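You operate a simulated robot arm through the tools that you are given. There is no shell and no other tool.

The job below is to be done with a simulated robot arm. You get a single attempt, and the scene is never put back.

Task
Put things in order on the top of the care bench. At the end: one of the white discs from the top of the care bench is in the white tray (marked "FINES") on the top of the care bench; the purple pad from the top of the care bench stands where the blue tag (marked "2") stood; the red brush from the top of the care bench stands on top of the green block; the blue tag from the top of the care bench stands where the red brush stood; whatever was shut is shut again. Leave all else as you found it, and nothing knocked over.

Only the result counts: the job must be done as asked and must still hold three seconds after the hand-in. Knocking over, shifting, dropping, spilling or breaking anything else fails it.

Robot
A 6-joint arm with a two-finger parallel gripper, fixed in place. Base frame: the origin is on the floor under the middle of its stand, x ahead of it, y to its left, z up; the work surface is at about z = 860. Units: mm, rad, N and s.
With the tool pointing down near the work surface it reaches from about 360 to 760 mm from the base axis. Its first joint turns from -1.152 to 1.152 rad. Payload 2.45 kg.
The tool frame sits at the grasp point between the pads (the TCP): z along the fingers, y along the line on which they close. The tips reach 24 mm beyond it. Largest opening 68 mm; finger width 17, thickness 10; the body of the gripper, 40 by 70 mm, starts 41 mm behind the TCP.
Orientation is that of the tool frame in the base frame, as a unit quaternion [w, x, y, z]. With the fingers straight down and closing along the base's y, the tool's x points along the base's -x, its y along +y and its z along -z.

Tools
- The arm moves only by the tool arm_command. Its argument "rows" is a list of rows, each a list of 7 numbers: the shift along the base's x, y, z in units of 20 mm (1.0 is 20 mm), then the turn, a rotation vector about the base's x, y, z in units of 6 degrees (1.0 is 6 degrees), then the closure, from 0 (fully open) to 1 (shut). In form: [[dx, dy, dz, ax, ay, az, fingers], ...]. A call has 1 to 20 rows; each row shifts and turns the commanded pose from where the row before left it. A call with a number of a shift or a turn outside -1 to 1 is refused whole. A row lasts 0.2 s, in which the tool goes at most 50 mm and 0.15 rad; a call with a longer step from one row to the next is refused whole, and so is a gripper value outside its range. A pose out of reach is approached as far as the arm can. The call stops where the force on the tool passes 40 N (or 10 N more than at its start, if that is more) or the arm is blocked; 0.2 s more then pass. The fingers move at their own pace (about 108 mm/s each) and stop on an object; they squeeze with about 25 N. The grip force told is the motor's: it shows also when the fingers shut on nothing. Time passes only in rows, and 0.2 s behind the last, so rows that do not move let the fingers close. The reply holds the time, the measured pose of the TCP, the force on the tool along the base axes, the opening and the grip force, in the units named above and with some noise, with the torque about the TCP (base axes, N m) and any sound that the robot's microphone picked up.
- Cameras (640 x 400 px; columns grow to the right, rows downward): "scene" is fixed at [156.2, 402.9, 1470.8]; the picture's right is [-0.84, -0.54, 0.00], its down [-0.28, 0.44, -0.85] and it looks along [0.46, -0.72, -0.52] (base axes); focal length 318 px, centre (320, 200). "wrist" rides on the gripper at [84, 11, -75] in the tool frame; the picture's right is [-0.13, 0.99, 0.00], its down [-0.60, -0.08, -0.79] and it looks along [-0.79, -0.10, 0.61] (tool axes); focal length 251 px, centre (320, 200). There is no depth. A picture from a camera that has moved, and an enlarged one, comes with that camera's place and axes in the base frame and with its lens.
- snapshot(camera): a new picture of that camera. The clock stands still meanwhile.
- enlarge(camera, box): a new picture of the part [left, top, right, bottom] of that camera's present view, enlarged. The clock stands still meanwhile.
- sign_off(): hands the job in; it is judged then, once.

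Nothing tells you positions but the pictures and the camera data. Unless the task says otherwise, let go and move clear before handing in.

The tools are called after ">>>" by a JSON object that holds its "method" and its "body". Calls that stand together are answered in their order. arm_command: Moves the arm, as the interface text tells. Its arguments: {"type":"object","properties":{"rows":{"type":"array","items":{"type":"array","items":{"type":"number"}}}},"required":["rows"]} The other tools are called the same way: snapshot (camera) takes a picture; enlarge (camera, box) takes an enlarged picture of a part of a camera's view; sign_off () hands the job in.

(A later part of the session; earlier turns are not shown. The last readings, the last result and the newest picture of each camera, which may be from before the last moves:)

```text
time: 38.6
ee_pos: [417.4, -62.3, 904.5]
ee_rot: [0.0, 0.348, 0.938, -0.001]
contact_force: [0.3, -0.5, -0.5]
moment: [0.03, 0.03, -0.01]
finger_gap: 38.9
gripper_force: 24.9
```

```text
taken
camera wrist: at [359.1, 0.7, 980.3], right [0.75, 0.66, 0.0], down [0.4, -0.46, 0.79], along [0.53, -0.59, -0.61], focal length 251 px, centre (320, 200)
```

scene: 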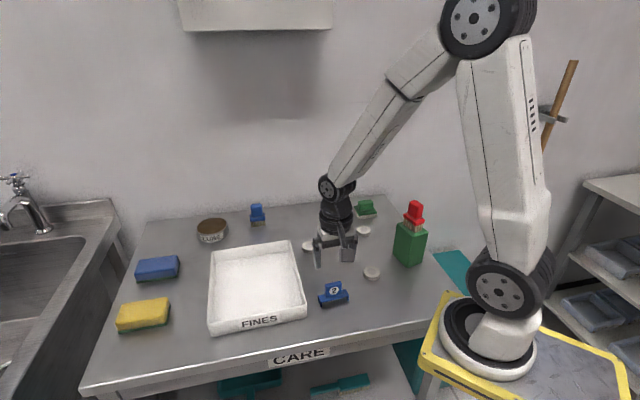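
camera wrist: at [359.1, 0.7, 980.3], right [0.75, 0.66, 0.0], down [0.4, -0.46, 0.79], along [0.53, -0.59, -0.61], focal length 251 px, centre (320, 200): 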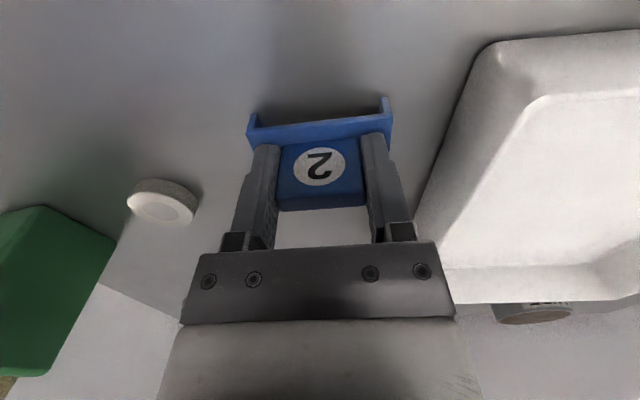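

The tag is gripped at 38.9 mm. I'll lift it and carry it, staying well inside reach, to a point just short of the red brush's old spot.

>>> {"method": "arm_command", "body": {"rows": [[0, 0, 0.4, 0, 0, 0, 1], [0, 0, 0.9, 0, 0, 0, 1], [0, 0, 0.9, 0, 0, 0, 1], [0, 0, 0.9, 0, 0, 0, 1], [0, 0, 0.9, 0, 0, 0, 1], [0, 0, 0.8, 0, 0, 0, 1], [0, 0, 0, 0, 0, 0, 1]]}}

>>> {"method": "arm_command", "body": {"rows": [[0.91, -0.675, -0.05, 0, 0, -0.039, 1], [0.91, -0.675, -0.05, 0, 0, -0.039, 1], [0.91, -0.675, -0.05, 0, 0, -0.039, 1], [0.91, -0.675, -0.05, 0, 0, -0.039, 1], [0.91, -0.675, -0.05, 0, 0, -0.039, 1], [0.91, -0.675, -0.05, 0, 0, -0.039, 1], [0.91, -0.675, -0.05, 0, 0, -0.039, 1], [0.91, -0.675, -0.05, 0, 0, -0.039, 1], [0.91, -0.675, -0.05, 0, 0, -0.039, 1], [0.91, -0.675, -0.05, 0, 0, -0.039, 1], [0.91, -0.675, -0.05, 0, 0, -0.039, 1], [0.91, -0.675, -0.05, 0, 0, -0.039, 1], [0.91, -0.675, -0.05, 0, 0, -0.039, 1], [0.91, -0.675, -0.05, 0, 0, -0.039, 1], [0.91, -0.675, -0.05, 0, 0, -0.039, 1], [0, 0, 0, 0, 0, 0, 1]]}}

>>> {"method": "snapshot", "body": {"camera": "wrist"}}

>>> {"method": "snapshot", "body": {"camera": "scene"}}

```text
time: 40.2
ee_pos: [416.1, -62.2, 999.5]
ee_rot: [0.0, 0.35, 0.937, -0.001]
contact_force: [0.0, 0.4, 0.2]
moment: [-0.02, 0.03, 0.0]
finger_gap: 39.3
gripper_force: 24.4
```

```text
time: 43.6
ee_pos: [688.0, -264.0, 984.4]
ee_rot: [0.0, 0.378, 0.926, 0.0]
contact_force: [0.6, 0.6, -0.3]
moment: [0.01, 0.0, -0.02]
finger_gap: 39.0
gripper_force: 24.5
```

```text
taken
camera wrist: at [635.7, -197.9, 1061.1], right [0.79, 0.62, 0.0], down [0.38, -0.48, 0.79], along [0.49, -0.62, -0.61], focal length 251 px, centre (320, 200)
```

wrist: 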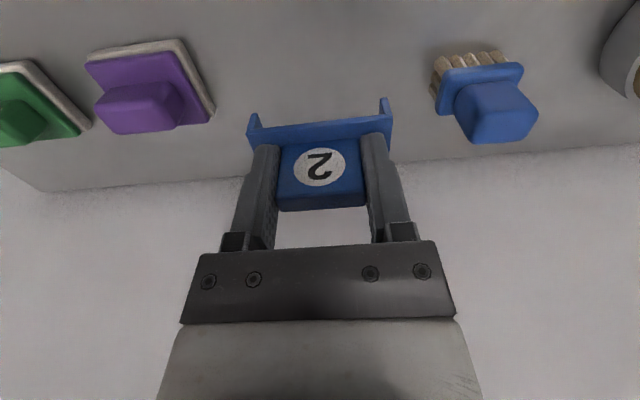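

```text
taken
```

scene: 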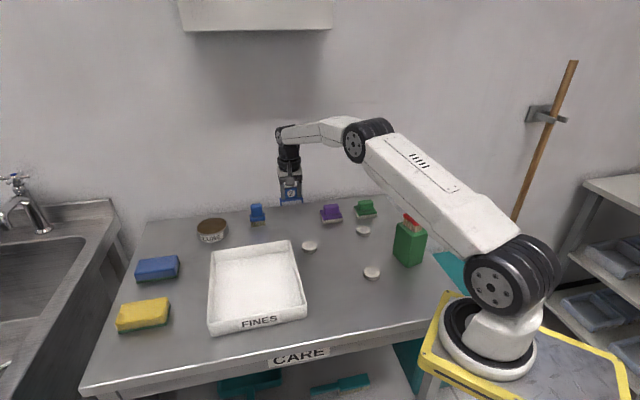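

>>> {"method": "enlarge", "body": {"camera": "scene", "box": [380, 190, 450, 280]}}

>>> {"method": "enlarge", "body": {"camera": "scene", "box": [250, 150, 350, 230]}}

```text
4.44 times, centred on (415, 235) of scene
camera zoom: at [156.2, 402.9, 1470.8], right [-0.84, -0.54, 0.0], down [-0.28, 0.44, -0.85], along [0.46, -0.72, -0.52], focal length 1414 px, centre (-102, 44)
```

zoom: 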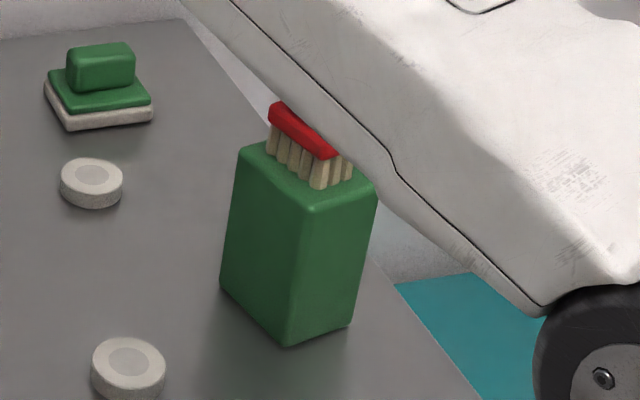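

```text
5.00 times, centred on (300, 190) of scene
camera zoom: at [156.2, 402.9, 1470.8], right [-0.84, -0.54, 0.0], down [-0.28, 0.44, -0.85], along [0.46, -0.72, -0.52], focal length 1591 px, centre (420, 250)
```

zoom: 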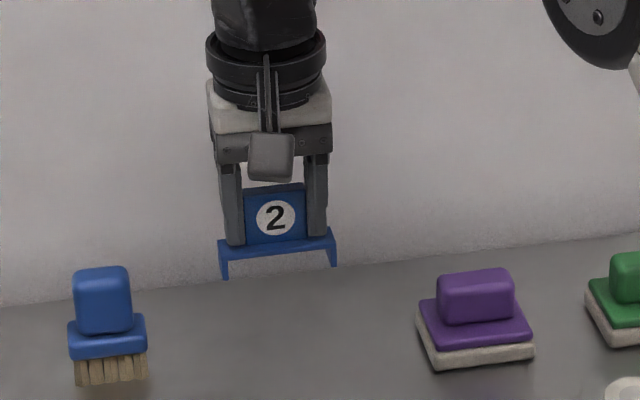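

Everything is still in place, and the red brush on the block is only hidden behind the arm. I'll lower the tag toward the red brush's old spot, staying just inside reach at radius 758.

>>> {"method": "arm_command", "body": {"rows": [[0.24, -0.106, -0.75, 0, 0, 0, 1], [0.24, -0.106, -0.75, 0, 0, 0, 1], [0.24, -0.106, -0.75, 0, 0, 0, 1], [0.24, -0.106, -0.6, 0, 0, 0, 1], [0, 0, 0, 0, 0, 0, 1]]}}

>>> {"method": "snapshot", "body": {"camera": "wrist"}}

>>> {"method": "enlarge", "body": {"camera": "scene", "box": [250, 170, 330, 230]}}

```text
time: 44.8
ee_pos: [708.1, -273.4, 927.9]
ee_rot: [0.0, 0.377, 0.926, 0.0]
contact_force: [-0.4, -0.1, -0.7]
moment: [0.05, 0.0, -0.01]
finger_gap: 38.9
gripper_force: 25.2
```

```text
taken
camera wrist: at [655.3, -206.4, 1003.9], right [0.79, 0.62, 0.0], down [0.38, -0.48, 0.79], along [0.49, -0.62, -0.61], focal length 251 px, centre (320, 200)
```

wrist: 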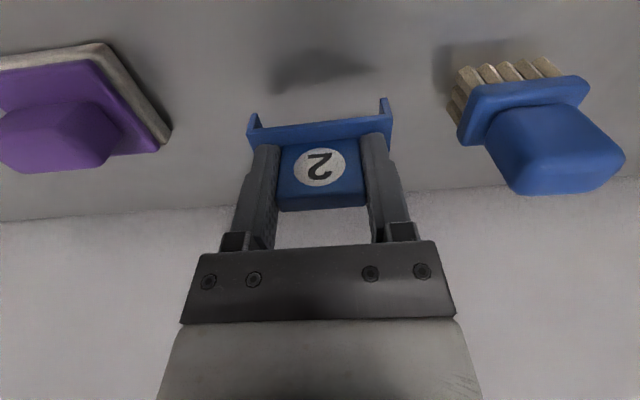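

```text
6.67 times, centred on (290, 200) of scene
camera zoom: at [156.2, 402.9, 1470.8], right [-0.84, -0.54, 0.0], down [-0.28, 0.44, -0.85], along [0.46, -0.72, -0.52], focal length 2121 px, centre (520, 200)
```

zoom: 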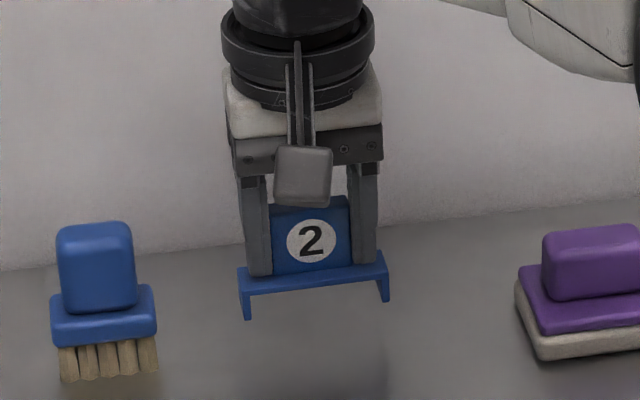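

>>> {"method": "arm_command", "body": {"rows": [[-0.04, 0.015, -0.4, 0, 0, 0, 1], [-0.02, 0.01, -0.4, 0, 0, 0, 1], [0, 0, -0.15, 0, 0, 0, 1], [0, 0, 0, 0, 0, 0, 1]]}}

```text
time: 45.8
ee_pos: [706.7, -272.4, 908.6]
ee_rot: [0.0, 0.378, 0.926, -0.001]
contact_force: [0.5, 0.5, -0.1]
moment: [0.02, 0.03, 0.01]
finger_gap: 39.2
gripper_force: 25.1
```

>>> {"method": "arm_command", "body": {"rows": [[0, 0, -0.1, 0, 0, 0, 1], [0, 0, -0.05, 0, 0, 0, 1], [0, 0, 0, 0, 0, 0, 1]]}}

```text
time: 46.6
ee_pos: [706.9, -272.0, 905.8]
ee_rot: [0.0, 0.377, 0.926, 0.0]
contact_force: [-0.1, 0.2, 0.7]
moment: [-0.01, 0.0, 0.03]
finger_gap: 39.4
gripper_force: 25.2
```

>>> {"method": "arm_command", "body": {"rows": [[0, 0, -0.05, 0, 0, 0, 1], [0, 0, 0, 0, 0, 0, 1]]}}

>>> {"method": "enlarge", "body": {"camera": "scene", "box": [260, 180, 320, 230]}}

```text
time: 47.2
ee_pos: [706.8, -272.6, 905.8]
ee_rot: [0.0, 0.378, 0.926, -0.001]
contact_force: [0.0, -1.0, -1.0]
moment: [0.01, 0.0, 0.03]
finger_gap: 39.1
gripper_force: 25.2
```

```text
8.00 times, centred on (290, 205) of scene
camera zoom: at [156.2, 402.9, 1470.8], right [-0.84, -0.54, 0.0], down [-0.28, 0.44, -0.85], along [0.46, -0.72, -0.52], focal length 2546 px, centre (560, 160)
```

zoom: 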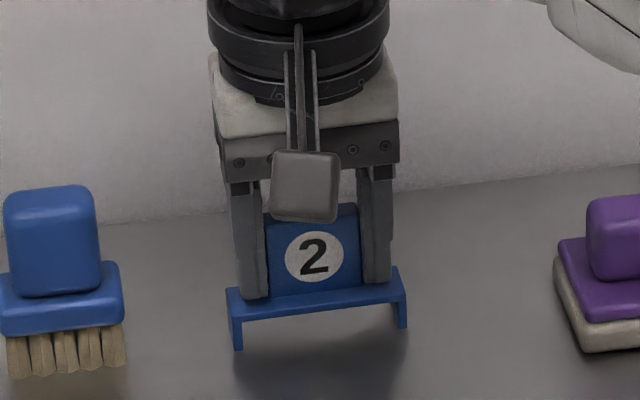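

>>> {"method": "arm_command", "body": {"rows": [[0, 0, -0.05, 0, 0, 0, 1], [0, 0, 0, 0, 0, 0, 1]]}}

```text
time: 47.8
ee_pos: [707.0, -273.3, 904.3]
ee_rot: [0.0, 0.378, 0.926, 0.001]
contact_force: [0.0, 0.3, -0.5]
moment: [0.01, 0.01, 0.0]
finger_gap: 39.2
gripper_force: 25.1
```

>>> {"method": "arm_command", "body": {"rows": [[0, 0, -0.05, 0, 0, 0, 1], [0, 0, 0, 0, 0, 0, 1]]}}

```text
time: 48.4
ee_pos: [707.0, -273.4, 904.3]
ee_rot: [0.001, 0.378, 0.926, 0.0]
contact_force: [-0.3, 0.4, 1.7]
moment: [0.04, 0.04, 0.01]
finger_gap: 39.1
gripper_force: 24.7
```

>>> {"method": "arm_command", "body": {"rows": [[0, 0, -0.03, 0, 0, 0, 1], [0, 0, 0, 0, 0, 0, 1]]}}

```text
time: 49.0
ee_pos: [707.2, -272.0, 904.0]
ee_rot: [0.001, 0.378, 0.926, 0.0]
contact_force: [-1.9, 2.3, 9.8]
moment: [0.09, 0.11, -0.01]
finger_gap: 39.2
gripper_force: 24.6
```

The tag is now firmly on the bench with about 10 N of load. I'll open the fingers.

>>> {"method": "arm_command", "body": {"rows": [[0, 0, 0.01, 0, 0, 0, 1], [0, 0, 0, 0, 0, 0, 0.38], [0, 0, 0, 0, 0, 0, 0.2], [0, 0, 0, 0, 0, 0, 0], [0, 0, 0, 0, 0, 0, 0]]}}

>>> {"method": "snapshot", "body": {"camera": "wrist"}}

>>> {"method": "enlarge", "body": {"camera": "scene", "box": [260, 180, 320, 230]}}

```text
time: 50.2
ee_pos: [706.5, -273.2, 903.1]
ee_rot: [0.0, 0.378, 0.926, 0.0]
contact_force: [-0.7, -1.3, -0.4]
moment: [0.01, 0.03, 0.01]
finger_gap: 67.8
gripper_force: 0.0
```

```text
taken
camera wrist: at [654.2, -206.5, 978.4], right [0.79, 0.62, 0.0], down [0.38, -0.48, 0.79], along [0.49, -0.62, -0.61], focal length 251 px, centre (320, 200)
```

wrist: 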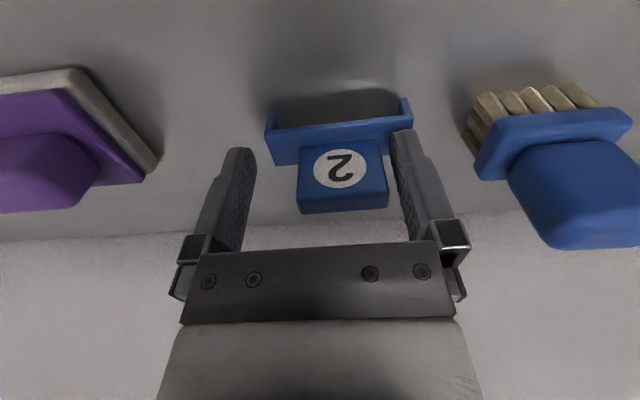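

```text
8.00 times, centred on (290, 205) of scene
camera zoom: at [156.2, 402.9, 1470.8], right [-0.84, -0.54, 0.0], down [-0.28, 0.44, -0.85], along [0.46, -0.72, -0.52], focal length 2546 px, centre (560, 160)
```

zoom: 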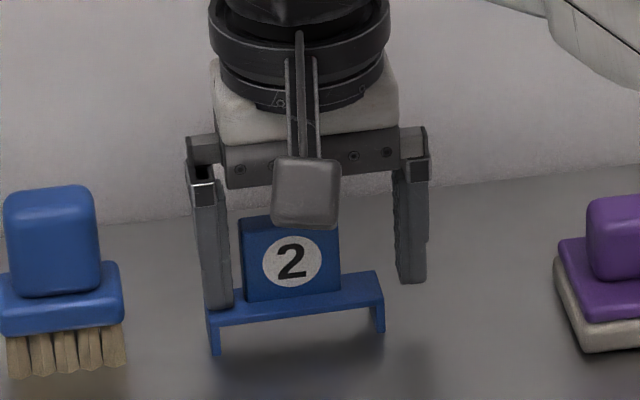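

The tag stayed upright but slid about 9 mm sideways toward the blue brush as the fingers opened. I'll measure it closely before correcting.

>>> {"method": "enlarge", "body": {"camera": "wrist", "box": [240, 80, 430, 225]}}

>>> {"method": "enlarge", "body": {"camera": "scene", "box": [270, 195, 310, 230]}}

```text
2.76 times, centred on (335, 152) of wrist
camera zoom: at [654.2, -206.5, 978.4], right [0.79, 0.62, 0.0], down [0.38, -0.48, 0.79], along [0.49, -0.62, -0.61], focal length 694 px, centre (279, 331)
```

zoom: 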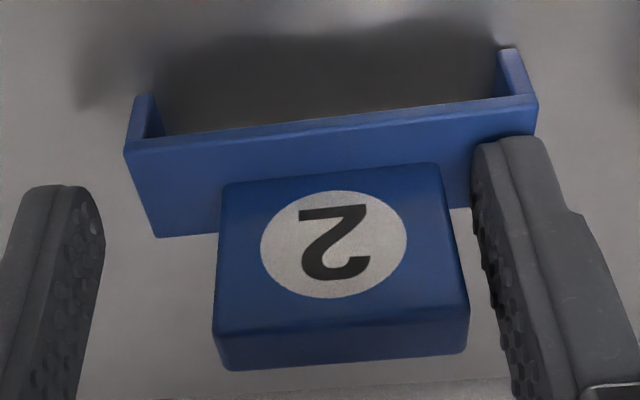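

```text
11.43 times, centred on (290, 212) of scene
camera zoom: at [156.2, 402.9, 1470.8], right [-0.84, -0.54, 0.0], down [-0.28, 0.44, -0.85], along [0.46, -0.72, -0.52], focal length 3636 px, centre (663, 57)
```

zoom: 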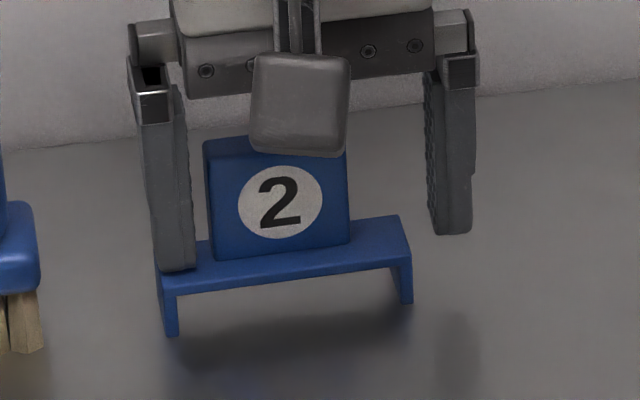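

The tag's feet are flat on the bench and it is only about 6 mm off along the row. I'll raise slightly so the tips clear its plate, nudge it back with the inside of one finger, and back off.

>>> {"method": "arm_command", "body": {"rows": [[-0.02, 0.01, 0.2, 0, 0, 0, 0], [0, 0, 0, 0, 0, 0, 0], [-0.1, -0.103, 0, 0, 0, 0, 0], [-0.1, -0.103, 0, 0, 0, 0, 0], [-0.1, -0.103, 0, 0, 0, 0, 0], [-0.1, -0.103, 0, 0, 0, 0, 0], [0, 0, 0, 0, 0, 0, 0]]}}

>>> {"method": "snapshot", "body": {"camera": "wrist"}}

>>> {"method": "enlarge", "body": {"camera": "scene", "box": [270, 195, 310, 230]}}

```text
time: 51.8
ee_pos: [698.5, -281.1, 907.7]
ee_rot: [0.0, 0.378, 0.926, -0.001]
contact_force: [-0.1, 0.4, -0.2]
moment: [0.01, 0.0, -0.02]
finger_gap: 67.8
gripper_force: 0.0
```

```text
taken
camera wrist: at [645.9, -214.7, 982.8], right [0.79, 0.62, 0.0], down [0.38, -0.48, 0.79], along [0.49, -0.62, -0.61], focal length 251 px, centre (320, 200)
```

wrist: 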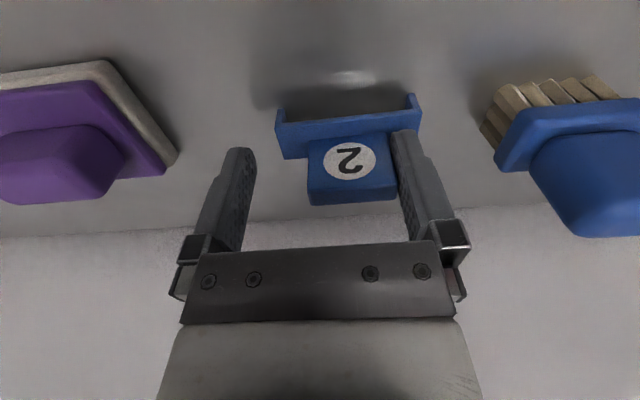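

```text
11.43 times, centred on (290, 212) of scene
camera zoom: at [156.2, 402.9, 1470.8], right [-0.84, -0.54, 0.0], down [-0.28, 0.44, -0.85], along [0.46, -0.72, -0.52], focal length 3636 px, centre (663, 57)
```

zoom: 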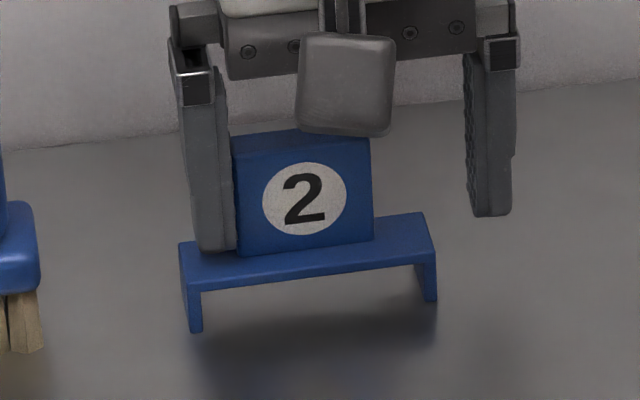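

The tag moved back about 6.6 mm and now sits within about 1–2 mm of where the brush stood. I'll back the finger off and rise.

>>> {"method": "arm_command", "body": {"rows": [[0.15, 0.154, 0, 0, 0, 0, 0], [0.15, 0.154, 0, 0, 0, 0, 0], [0, 0, 0, 0, 0, 0, 0], [0, 0, 0.5, 0, 0, 0, 0], [0, 0, 0.9, 0, 0, 0, 0], [-0.1, 0.04, 0.9, 0, 0, 0, 0], [-0.1, 0.04, 0.9, 0, 0, 0, 0], [-0.3, 0.1, 0.6, 0, 0, 0, 0], [0, 0, 0, 0, 0, 0, 0]]}}

>>> {"method": "snapshot", "body": {"camera": "wrist"}}

>>> {"method": "enlarge", "body": {"camera": "scene", "box": [250, 180, 350, 240]}}

```text
time: 53.8
ee_pos: [695.8, -270.8, 982.5]
ee_rot: [-0.001, 0.378, 0.926, 0.0]
contact_force: [0.0, 0.3, 0.2]
moment: [0.01, -0.01, -0.02]
finger_gap: 68.0
gripper_force: 0.1
```

```text
taken
camera wrist: at [642.2, -204.8, 1058.7], right [0.79, 0.62, 0.0], down [0.38, -0.48, 0.79], along [0.49, -0.62, -0.61], focal length 251 px, centre (320, 200)
```

wrist: 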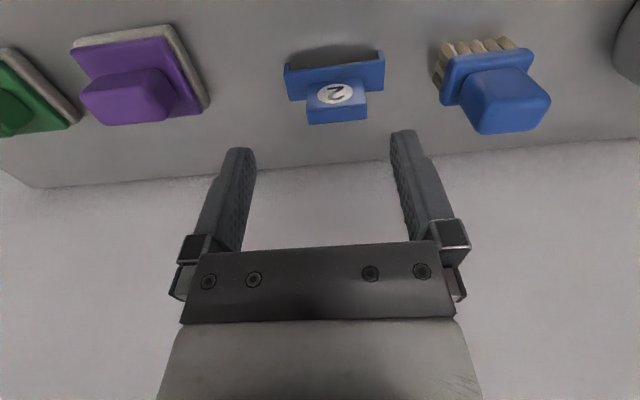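

```text
6.40 times, centred on (300, 210) of scene
camera zoom: at [156.2, 402.9, 1470.8], right [-0.84, -0.54, 0.0], down [-0.28, 0.44, -0.85], along [0.46, -0.72, -0.52], focal length 2036 px, centre (448, 136)
```

zoom: 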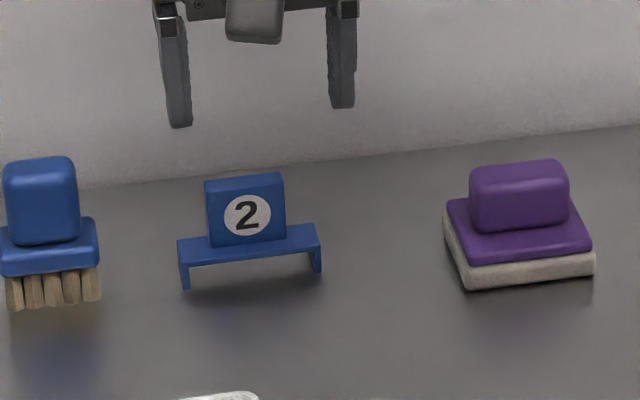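

The tag is placed well. Next I'll move over the purple pad, which I take to be near (601,-362).

>>> {"method": "arm_command", "body": {"rows": [[-0.79, -0.756, 0.02, 0, 0, 0, 0], [-0.79, -0.756, 0.02, 0, 0, 0, 0], [-0.79, -0.756, 0.02, 0, 0, 0, 0], [-0.79, -0.756, 0.02, 0, 0, 0, 0], [-0.79, -0.756, 0.02, 0, 0, 0, 0], [-0.79, -0.756, 0.02, 0, 0, 0, 0], [0, 0, 0, 0, 0, 0, 0]]}}

>>> {"method": "enlarge", "body": {"camera": "wrist", "box": [230, 10, 410, 150]}}

>>> {"method": "snapshot", "body": {"camera": "scene"}}

```text
time: 55.4
ee_pos: [599.8, -361.8, 985.2]
ee_rot: [0.0, 0.378, 0.926, 0.0]
contact_force: [-0.1, -0.2, -0.1]
moment: [0.01, 0.01, 0.0]
finger_gap: 68.1
gripper_force: 0.1
```

```text
2.86 times, centred on (320, 80) of wrist
camera zoom: at [546.6, -295.2, 1061.7], right [0.79, 0.62, 0.0], down [0.38, -0.48, 0.79], along [0.49, -0.62, -0.61], focal length 718 px, centre (320, 543)
```

zoom: 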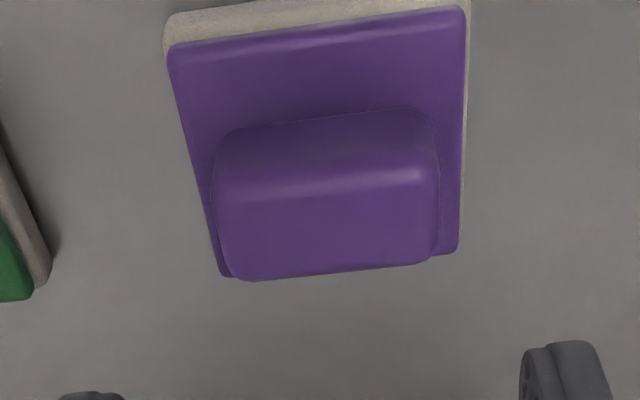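

```text
taken
```

scene: 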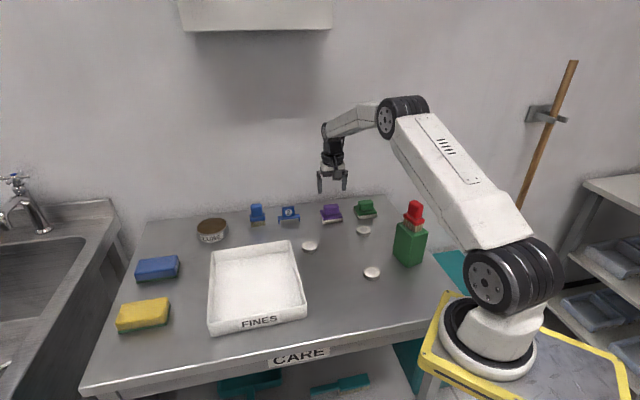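

The pad's centre is near (600,-360.5) with its long axis at 45.5°, and the handle is about 50 mm wide. The tool is aligned, so I'll go down to z ≈ 909, keeping the tips above its plate.

>>> {"method": "arm_command", "body": {"rows": [[0.03, 0, -0.95, 0, 0, 0, 0], [0.02, 0, -0.95, 0, 0, 0, 0], [0, 0, -0.95, 0, 0, 0, 0], [0, 0, -0.9, 0, 0, 0, 0], [0, 0, 0, 0, 0, 0, 0]]}}

>>> {"method": "snapshot", "body": {"camera": "wrist"}}

>>> {"method": "enlarge", "body": {"camera": "scene", "box": [305, 185, 355, 230]}}

```text
time: 56.6
ee_pos: [600.3, -362.5, 909.8]
ee_rot: [0.0, 0.377, 0.926, 0.001]
contact_force: [0.3, -0.2, 0.3]
moment: [0.01, 0.0, -0.01]
finger_gap: 68.1
gripper_force: 0.1
```

```text
taken
camera wrist: at [547.9, -295.8, 986.1], right [0.79, 0.62, 0.0], down [0.38, -0.48, 0.79], along [0.49, -0.62, -0.61], focal length 251 px, centre (320, 200)
```

wrist: 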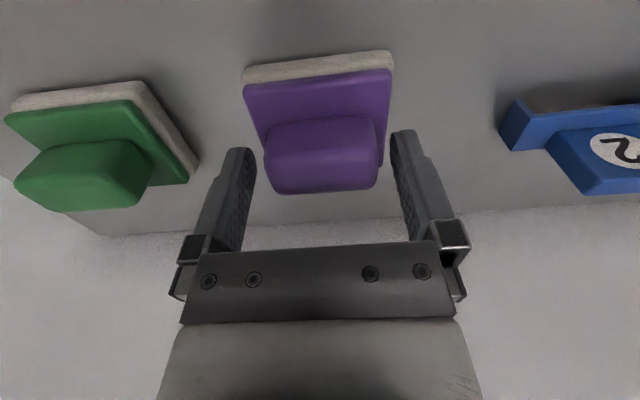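

```text
8.89 times, centred on (330, 208) of scene
camera zoom: at [156.2, 402.9, 1470.8], right [-0.84, -0.54, 0.0], down [-0.28, 0.44, -0.85], along [0.46, -0.72, -0.52], focal length 2828 px, centre (231, 133)
```

zoom: 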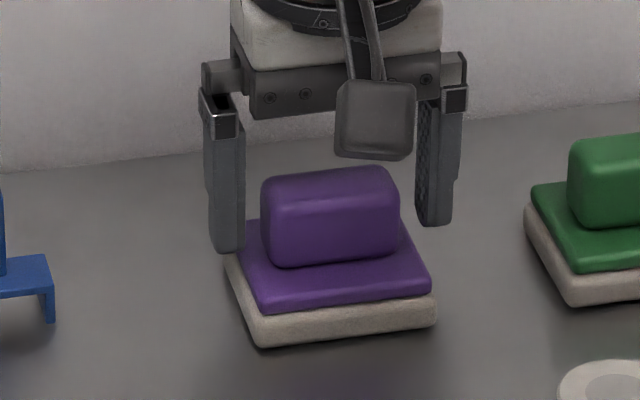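

The handle is centred between the fingers. I'll close on it.

>>> {"method": "arm_command", "body": {"rows": [[0, 0, 0, 0, 0, 0, 0.2], [0, 0, 0, 0, 0, 0, 1], [0, 0, 0, 0, 0, 0, 1]]}}

>>> {"method": "enlarge", "body": {"camera": "scene", "box": [305, 185, 355, 230]}}

```text
time: 57.4
ee_pos: [600.4, -361.6, 911.0]
ee_rot: [0.0, 0.379, 0.926, 0.0]
contact_force: [0.1, -0.3, 0.2]
moment: [-0.05, -0.04, 0.0]
finger_gap: 49.4
gripper_force: 25.1
```

```text
8.89 times, centred on (330, 208) of scene
camera zoom: at [156.2, 402.9, 1470.8], right [-0.84, -0.54, 0.0], down [-0.28, 0.44, -0.85], along [0.46, -0.72, -0.52], focal length 2828 px, centre (231, 133)
```

zoom: 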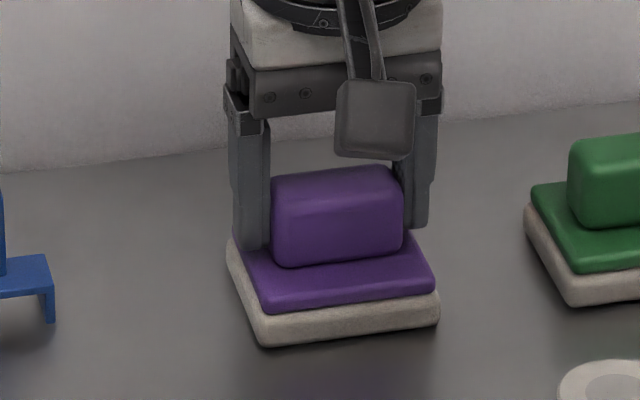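

The pad is gripped at 49.4 mm. I'll lift it, carry it to the tag's old spot at (416.4,-63.8), and turn it slightly to match the tag's direction.

>>> {"method": "arm_command", "body": {"rows": [[0, 0, 0.5, 0, 0, 0, 1], [0, 0, 0.9, 0, 0, 0, 1], [0, 0, 0.9, 0, 0, 0, 1], [0, 0, 0.9, 0, 0, 0, 1], [0, 0, 0.9, 0, 0, 0, 1], [0, 0, 0.9, 0, 0, 0, 1], [0, 0, 0, 0, 0, 0, 1]]}}

>>> {"method": "arm_command", "body": {"rows": [[-0.575, 0.931, 0, 0, 0, 0.042, 1], [-0.575, 0.931, 0, 0, 0, 0.042, 1], [-0.575, 0.931, 0, 0, 0, 0.042, 1], [-0.575, 0.931, 0, 0, 0, 0.042, 1], [-0.575, 0.931, 0, 0, 0, 0.042, 1], [-0.575, 0.931, 0, 0, 0, 0.042, 1], [-0.575, 0.931, 0, 0, 0, 0.042, 1], [-0.575, 0.931, 0, 0, 0, 0.042, 1], [-0.575, 0.931, 0, 0, 0, 0.042, 1], [-0.575, 0.931, 0, 0, 0, 0.042, 1], [-0.575, 0.931, 0, 0, 0, 0.042, 1], [-0.575, 0.931, 0, 0, 0, 0.042, 1], [-0.575, 0.931, 0, 0, 0, 0.042, 1], [-0.575, 0.931, 0, 0, 0, 0.042, 1], [-0.575, 0.931, 0, 0, 0, 0.042, 1], [-0.575, 0.931, 0, 0, 0, 0.042, 1], [0, 0, 0, 0, 0, 0, 1]]}}

>>> {"method": "snapshot", "body": {"camera": "wrist"}}

>>> {"method": "snapshot", "body": {"camera": "scene"}}

```text
time: 59.0
ee_pos: [602.2, -362.2, 1010.4]
ee_rot: [0.0, 0.378, 0.926, 0.0]
contact_force: [-0.2, 0.3, -0.8]
moment: [-0.01, 0.01, 0.03]
finger_gap: 49.5
gripper_force: 25.2
```

```text
time: 62.6
ee_pos: [417.7, -64.8, 1010.4]
ee_rot: [0.0, 0.346, 0.938, 0.0]
contact_force: [-0.1, 0.6, -0.3]
moment: [-0.01, 0.04, 0.02]
finger_gap: 49.5
gripper_force: 25.2
```

```text
taken
camera wrist: at [359.9, -1.6, 1086.4], right [0.74, 0.67, 0.0], down [0.41, -0.45, 0.79], along [0.53, -0.59, -0.61], focal length 251 px, centre (320, 200)
```

wrist: 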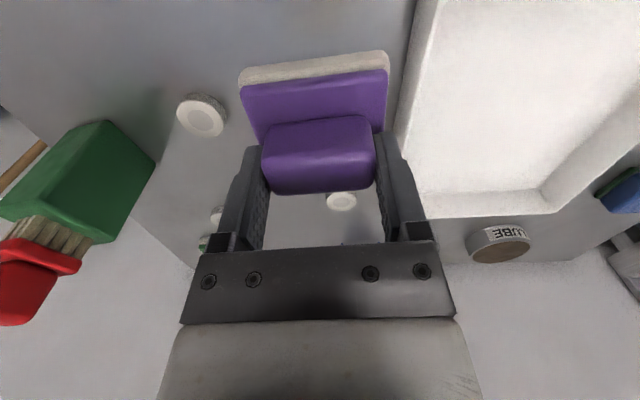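

```text
taken
```

scene: 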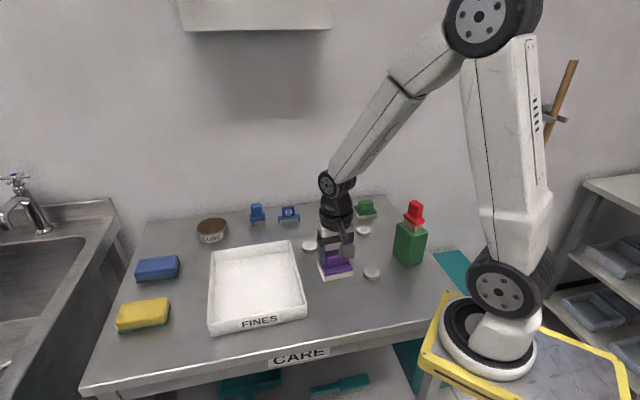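

The pad is over the tag's old spot to within about 2 mm. I'll lower it and go the last bit in small steps.

>>> {"method": "arm_command", "body": {"rows": [[0, 0, -0.9, 0, 0, 0, 1], [0, 0, -0.9, 0, 0, 0, 1], [0, 0, -0.9, 0, 0, 0, 1], [0, 0, -0.9, 0, 0, 0, 1], [0, 0, -0.7, 0, 0, 0, 1], [0, 0, -0.35, 0, 0, 0, 1], [0, 0, 0, 0, 0, 0, 1]]}}

>>> {"method": "enlarge", "body": {"camera": "scene", "box": [290, 220, 390, 320]}}

```text
time: 64.2
ee_pos: [419.1, -66.5, 917.5]
ee_rot: [0.001, 0.345, 0.939, 0.0]
contact_force: [-0.2, 0.2, -0.9]
moment: [0.02, 0.0, -0.04]
finger_gap: 49.7
gripper_force: 25.1
```

```text
4.00 times, centred on (340, 270) of scene
camera zoom: at [156.2, 402.9, 1470.8], right [-0.84, -0.54, 0.0], down [-0.28, 0.44, -0.85], along [0.46, -0.72, -0.52], focal length 1273 px, centre (240, -80)
```

zoom: 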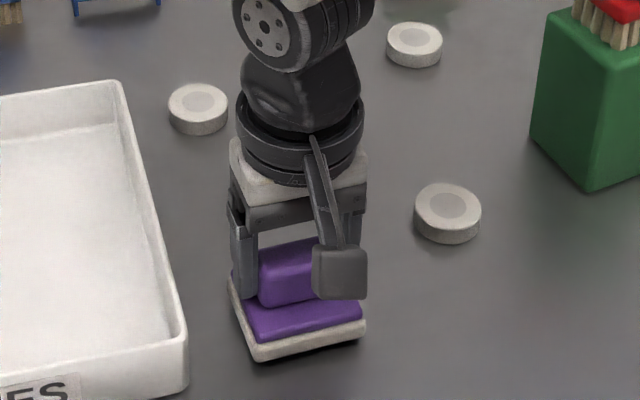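

>>> {"method": "arm_command", "body": {"rows": [[-0.06, 0.06, -0.15, 0, 0, 0, 1], [0, 0, -0.1, 0, 0, 0, 1], [0, 0, 0, 0, 0, 0, 1]]}}

>>> {"method": "arm_command", "body": {"rows": [[0, 0, -0.05, 0, 0, 0, 1], [0, 0, 0, 0, 0, 0, 1]]}}

```text
time: 65.0
ee_pos: [415.7, -64.2, 911.0]
ee_rot: [0.0, 0.345, 0.939, 0.0]
contact_force: [0.0, -0.1, -0.9]
moment: [-0.04, 0.01, 0.01]
finger_gap: 49.7
gripper_force: 25.0
```

```text
time: 65.6
ee_pos: [416.1, -62.9, 910.1]
ee_rot: [0.0, 0.345, 0.939, 0.0]
contact_force: [0.0, 0.2, -1.0]
moment: [-0.01, 0.01, -0.01]
finger_gap: 49.5
gripper_force: 24.8
```

>>> {"method": "arm_command", "body": {"rows": [[0, 0, -0.04, 0, 0, 0, 1], [0, 0, 0, 0, 0, 0, 1]]}}

```text
time: 66.2
ee_pos: [414.9, -63.9, 911.3]
ee_rot: [0.0, 0.345, 0.939, -0.001]
contact_force: [0.0, -0.2, -1.1]
moment: [-0.02, -0.01, 0.0]
finger_gap: 49.7
gripper_force: 25.0
```

>>> {"method": "arm_command", "body": {"rows": [[0, 0, -0.04, 0, 0, 0, 1], [0, 0, 0, 0, 0, 0, 1]]}}

>>> {"method": "enlarge", "body": {"camera": "scene", "box": [310, 260, 370, 320]}}

```text
time: 66.8
ee_pos: [416.0, -62.8, 909.8]
ee_rot: [0.0, 0.345, 0.938, 0.0]
contact_force: [-4.0, 0.7, 17.1]
moment: [-0.03, 0.11, -0.03]
finger_gap: 49.5
gripper_force: 25.1
```

```text
6.67 times, centred on (340, 290) of scene
camera zoom: at [155.8, 403.0, 1470.8], right [-0.84, -0.54, 0.0], down [-0.28, 0.44, -0.85], along [0.46, -0.72, -0.52], focal length 2121 px, centre (187, -400)
```

zoom: 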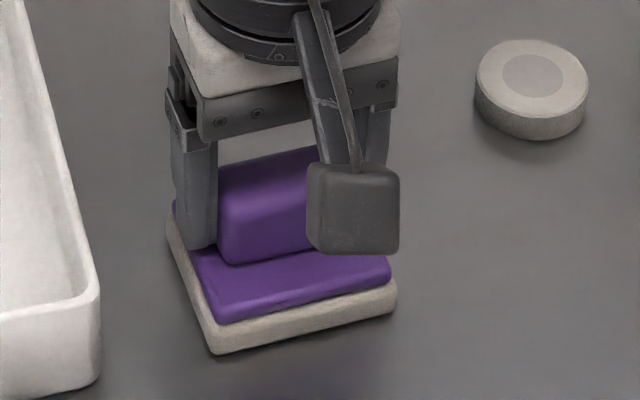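

>>> {"method": "arm_command", "body": {"rows": [[0, 0, 0.025, 0, 0, 0, 1], [0, 0, 0, 0, 0, 0, 1]]}}

```text
time: 67.4
ee_pos: [415.2, -61.7, 910.2]
ee_rot: [0.0, 0.345, 0.939, -0.001]
contact_force: [-1.4, -1.1, 9.2]
moment: [-0.02, -0.05, 0.0]
finger_gap: 49.5
gripper_force: 24.7
```

>>> {"method": "arm_command", "body": {"rows": [[0, 0, 0.02, 0, 0, 0, 1], [0, 0, 0, 0, 0, 0, 1]]}}

```text
time: 68.0
ee_pos: [416.1, -62.2, 910.0]
ee_rot: [0.0, 0.345, 0.938, 0.0]
contact_force: [-0.5, -0.5, -0.7]
moment: [0.01, 0.0, 0.01]
finger_gap: 49.4
gripper_force: 24.9
```

The load is now near zero, so the pad is just touching the bench. I'll open slowly.

>>> {"method": "arm_command", "body": {"rows": [[0, 0, -0.008, 0, 0, 0, 1], [0, 0, 0, 0, 0, 0, 0.24], [0, 0, 0, 0, 0, 0, 0.2], [0, 0, 0, 0, 0, 0, 0.1], [0, 0, 0, 0, 0, 0, 0], [0, 0, 0, 0, 0, 0, 0]]}}

>>> {"method": "snapshot", "body": {"camera": "wrist"}}

>>> {"method": "enlarge", "body": {"camera": "scene", "box": [310, 260, 370, 320]}}

```text
time: 69.4
ee_pos: [417.0, -62.7, 910.2]
ee_rot: [0.0, 0.345, 0.938, 0.0]
contact_force: [0.2, 0.3, 0.0]
moment: [0.01, 0.01, -0.03]
finger_gap: 67.8
gripper_force: 0.1
```

```text
taken
camera wrist: at [358.5, -0.2, 986.5], right [0.74, 0.67, 0.0], down [0.41, -0.45, 0.79], along [0.53, -0.59, -0.61], focal length 251 px, centre (320, 200)
```

wrist: 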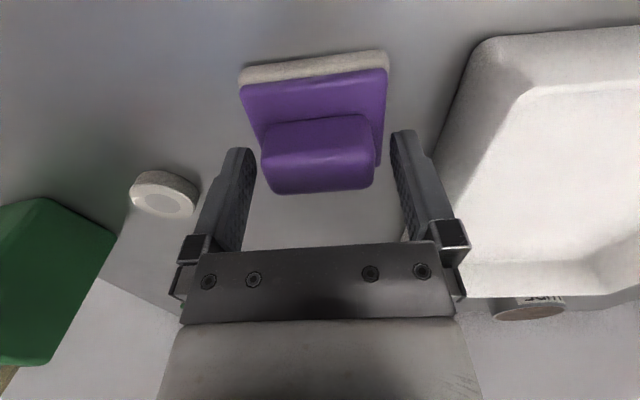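

```text
6.67 times, centred on (340, 290) of scene
camera zoom: at [156.2, 402.9, 1470.8], right [-0.84, -0.54, 0.0], down [-0.28, 0.44, -0.85], along [0.46, -0.72, -0.52], focal length 2121 px, centre (187, -400)
```

zoom: 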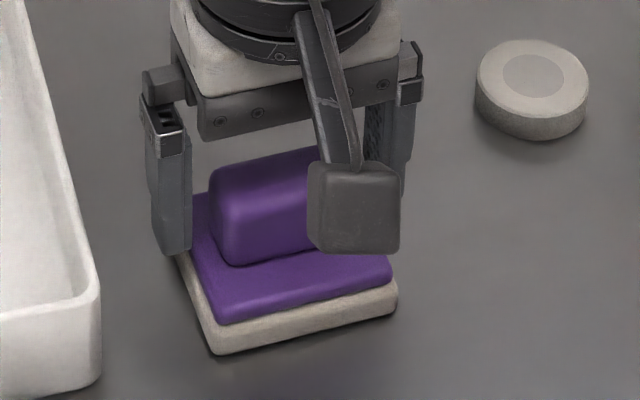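

The pad stands where it should and did not shift. I'll rise straight up and check it.

>>> {"method": "arm_command", "body": {"rows": [[0, 0, 0.4, 0, 0, 0, 0], [0, 0, 0.9, 0, 0, 0, 0], [0, 0, 0.9, 0, 0, 0, 0], [0, 0, 0.9, 0, 0, 0, 0], [0, 0, 0.9, 0, 0, 0, 0], [0, 0, 0.9, 0, 0, 0, 0], [0, 0, 0, 0, 0, 0, 0]]}}

>>> {"method": "snapshot", "body": {"camera": "wrist"}}

>>> {"method": "enlarge", "body": {"camera": "scene", "box": [290, 220, 450, 320]}}

```text
time: 71.0
ee_pos: [415.8, -63.8, 1008.4]
ee_rot: [0.0, 0.345, 0.939, -0.001]
contact_force: [-0.2, -0.4, 0.6]
moment: [0.0, -0.04, -0.02]
finger_gap: 67.9
gripper_force: 0.0
```

```text
taken
camera wrist: at [358.3, -0.2, 1085.0], right [0.74, 0.67, 0.0], down [0.41, -0.45, 0.79], along [0.53, -0.59, -0.61], focal length 251 px, centre (320, 200)
```

wrist: 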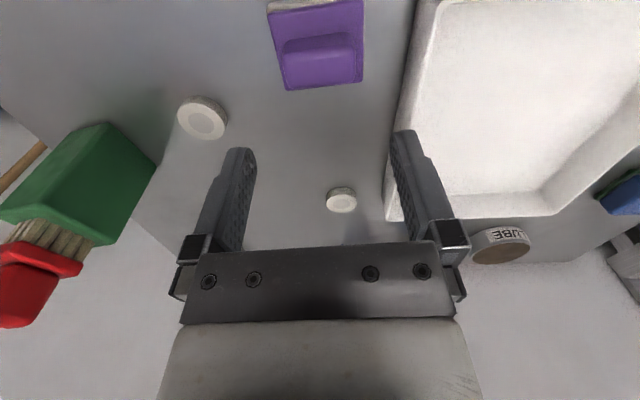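

```text
4.00 times, centred on (370, 270) of scene
camera zoom: at [156.2, 402.9, 1470.8], right [-0.84, -0.54, 0.0], down [-0.28, 0.44, -0.85], along [0.46, -0.72, -0.52], focal length 1273 px, centre (120, -80)
```

zoom: 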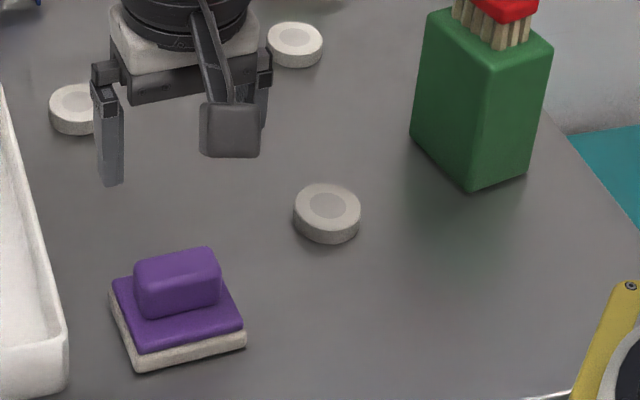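

The purple pad sits at about (415,-63), matching the tag's old centre within a few mm. The disc near (370,-182) stands well clear of everything, so I'll use that one and hover over it first.

>>> {"method": "arm_command", "body": {"rows": [[-0.365, -0.98, 0, 0, 0, 0, 0], [-0.365, -0.98, 0, 0, 0, 0, 0], [-0.365, -0.98, 0, 0, 0, 0, 0], [-0.365, -0.98, 0, 0, 0, 0, 0], [-0.365, -0.98, -0.4, 0, 0, 0, 0], [-0.365, -0.98, -0.7, 0, 0, 0, 0], [0, 0, 0, 0, 0, 0, 0]]}}

>>> {"method": "snapshot", "body": {"camera": "wrist"}}

>>> {"method": "enlarge", "body": {"camera": "wrist", "box": [250, 0, 390, 100]}}

>>> {"method": "snapshot", "body": {"camera": "scene"}}

```text
time: 72.6
ee_pos: [373.4, -180.1, 987.2]
ee_rot: [0.0, 0.346, 0.938, 0.0]
contact_force: [-0.2, -0.9, -0.4]
moment: [0.02, -0.03, 0.02]
finger_gap: 68.1
gripper_force: 0.0
```

```text
taken
camera wrist: at [315.6, -117.3, 1063.0], right [0.74, 0.67, 0.0], down [0.41, -0.45, 0.79], along [0.53, -0.59, -0.61], focal length 251 px, centre (320, 200)
```

wrist: 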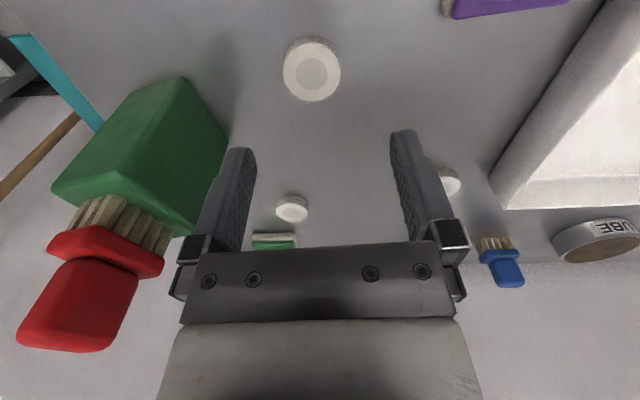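

```text
4.00 times, centred on (320, 50) of wrist
camera zoom: at [315.6, -117.3, 1063.0], right [0.74, 0.67, 0.0], down [0.41, -0.45, 0.79], along [0.53, -0.59, -0.61], focal length 1006 px, centre (320, 800)
```

zoom: 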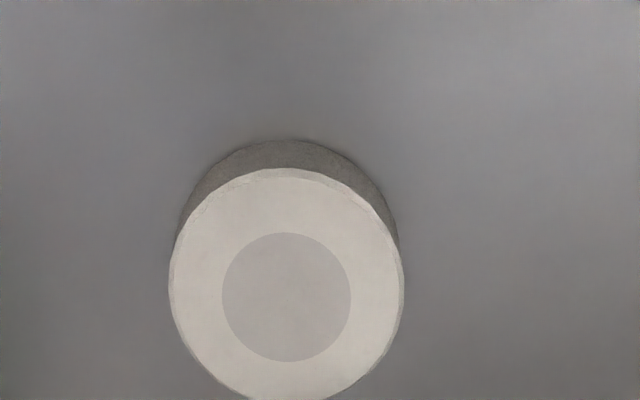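

```text
taken
```

scene: 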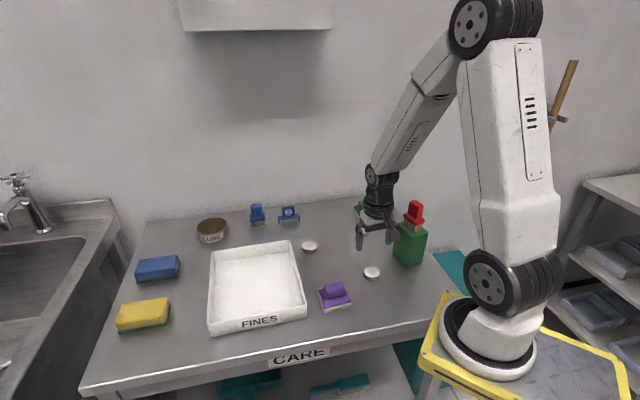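

The disc is 44 mm across and 13 mm tall, centred at about (372,-190). I'll shift over it and go down so the tips stay about 2–3 mm above the bench.

>>> {"method": "arm_command", "body": {"rows": [[-0.07, -0.515, 0, 0, 0, 0, 0], [0, 0, -0.9, 0, 0, 0, 0], [0, 0, -0.9, 0, 0, 0, 0], [0, 0, -0.9, 0, 0, 0, 0], [0, 0, -0.9, 0, 0, 0, 0], [0, 0, -0.9, 0, 0, 0, 0], [0, 0, 0, 0, 0, 0, 0]]}}

>>> {"method": "snapshot", "body": {"camera": "wrist"}}

>>> {"method": "enlarge", "body": {"camera": "scene", "box": [330, 220, 430, 300]}}

```text
time: 74.2
ee_pos: [371.1, -192.9, 897.6]
ee_rot: [0.0, 0.346, 0.938, 0.0]
contact_force: [0.9, -0.9, 0.8]
moment: [0.02, 0.02, 0.01]
finger_gap: 67.9
gripper_force: 0.0
```

```text
taken
camera wrist: at [313.5, -128.8, 972.4], right [0.74, 0.67, 0.0], down [0.41, -0.45, 0.79], along [0.53, -0.59, -0.61], focal length 251 px, centre (320, 200)
```

wrist: 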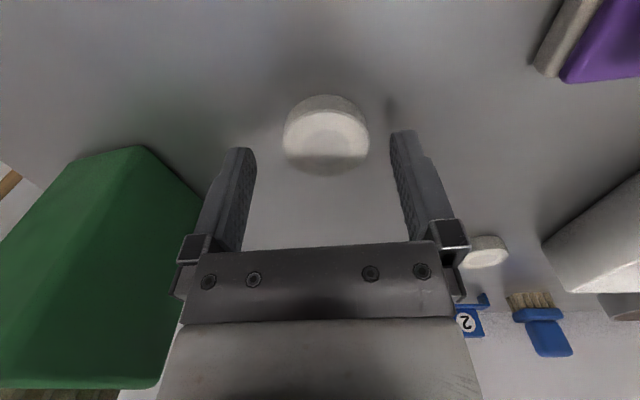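

```text
5.00 times, centred on (380, 260) of scene
camera zoom: at [156.2, 402.9, 1470.8], right [-0.84, -0.54, 0.0], down [-0.28, 0.44, -0.85], along [0.46, -0.72, -0.52], focal length 1591 px, centre (20, -100)
```

zoom: 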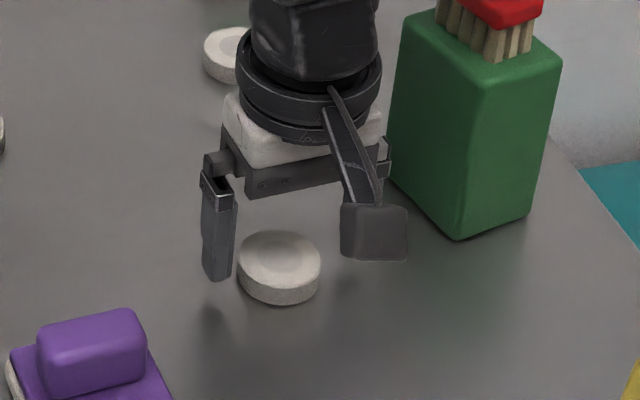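

>>> {"method": "enlarge", "body": {"camera": "wrist", "box": [240, 70, 410, 200]}}

```text
3.08 times, centred on (325, 135) of wrist
camera zoom: at [313.5, -128.8, 972.4], right [0.74, 0.67, 0.0], down [0.41, -0.45, 0.79], along [0.53, -0.59, -0.61], focal length 774 px, centre (305, 400)
```

zoom: 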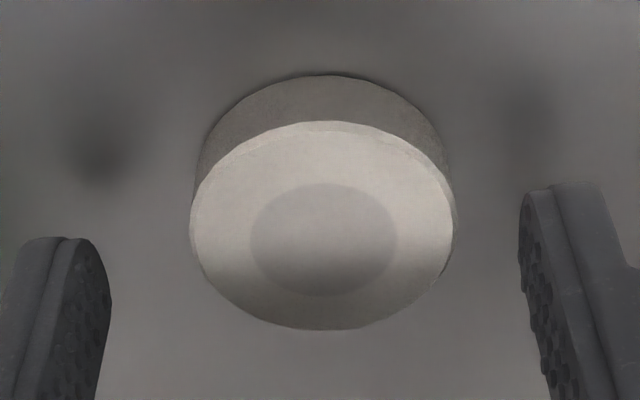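

>>> {"method": "arm_command", "body": {"rows": [[0.08, 0.1, 0, 0, 0, 0, 0], [0, 0, -0.25, 0, 0, 0, 0], [0, 0, -0.25, 0, 0, 0, 0], [0, 0, 0, 0, 0, 0, 0]]}}

>>> {"method": "enlarge", "body": {"camera": "scene", "box": [340, 240, 400, 300]}}

```text
time: 75.2
ee_pos: [373.7, -190.5, 884.6]
ee_rot: [0.0, 0.346, 0.938, 0.0]
contact_force: [-0.7, 0.3, 1.0]
moment: [0.0, 0.0, 0.02]
finger_gap: 67.7
gripper_force: 0.1
```

```text
6.67 times, centred on (370, 270) of scene
camera zoom: at [156.2, 402.9, 1470.8], right [-0.84, -0.54, 0.0], down [-0.28, 0.44, -0.85], along [0.46, -0.72, -0.52], focal length 2121 px, centre (-13, -267)
```

zoom: 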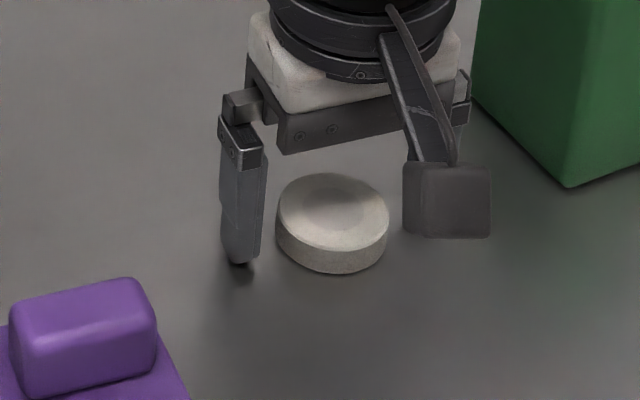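

>>> {"method": "arm_command", "body": {"rows": [[0, 0, 0.05, 0, 0, 0, 0], [0, 0, 0, 0, 0, 0, 0.25], [0, 0, 0, 0, 0, 0, 1], [0, 0, 0, 0, 0, 0, 1]]}}

>>> {"method": "snapshot", "body": {"camera": "wrist"}}

>>> {"method": "enlarge", "body": {"camera": "scene", "box": [340, 240, 400, 300]}}

```text
time: 76.2
ee_pos: [372.9, -188.7, 888.1]
ee_rot: [0.0, 0.346, 0.938, 0.0]
contact_force: [0.4, -0.1, 1.2]
moment: [-0.01, -0.02, 0.02]
finger_gap: 41.9
gripper_force: 24.6
```

```text
taken
camera wrist: at [315.3, -126.4, 963.6], right [0.74, 0.67, 0.0], down [0.41, -0.45, 0.79], along [0.53, -0.59, -0.61], focal length 251 px, centre (320, 200)
```

wrist: 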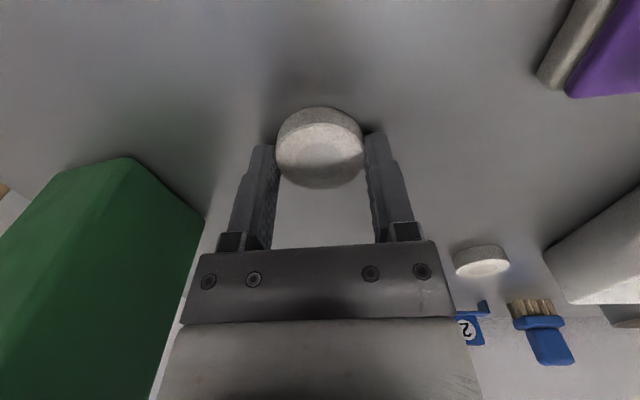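

```text
6.67 times, centred on (370, 270) of scene
camera zoom: at [156.2, 402.9, 1470.8], right [-0.84, -0.54, 0.0], down [-0.28, 0.44, -0.85], along [0.46, -0.72, -0.52], focal length 2121 px, centre (-13, -267)
```

zoom: 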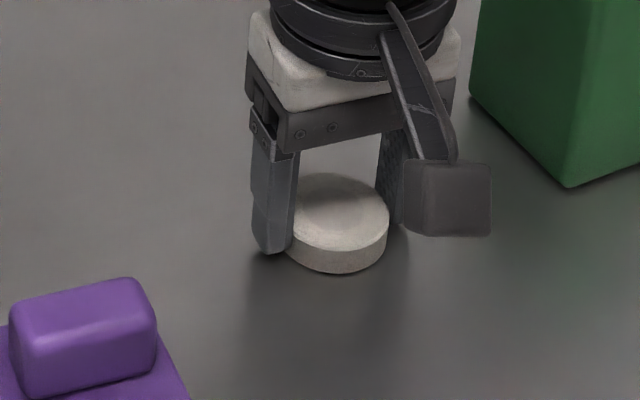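

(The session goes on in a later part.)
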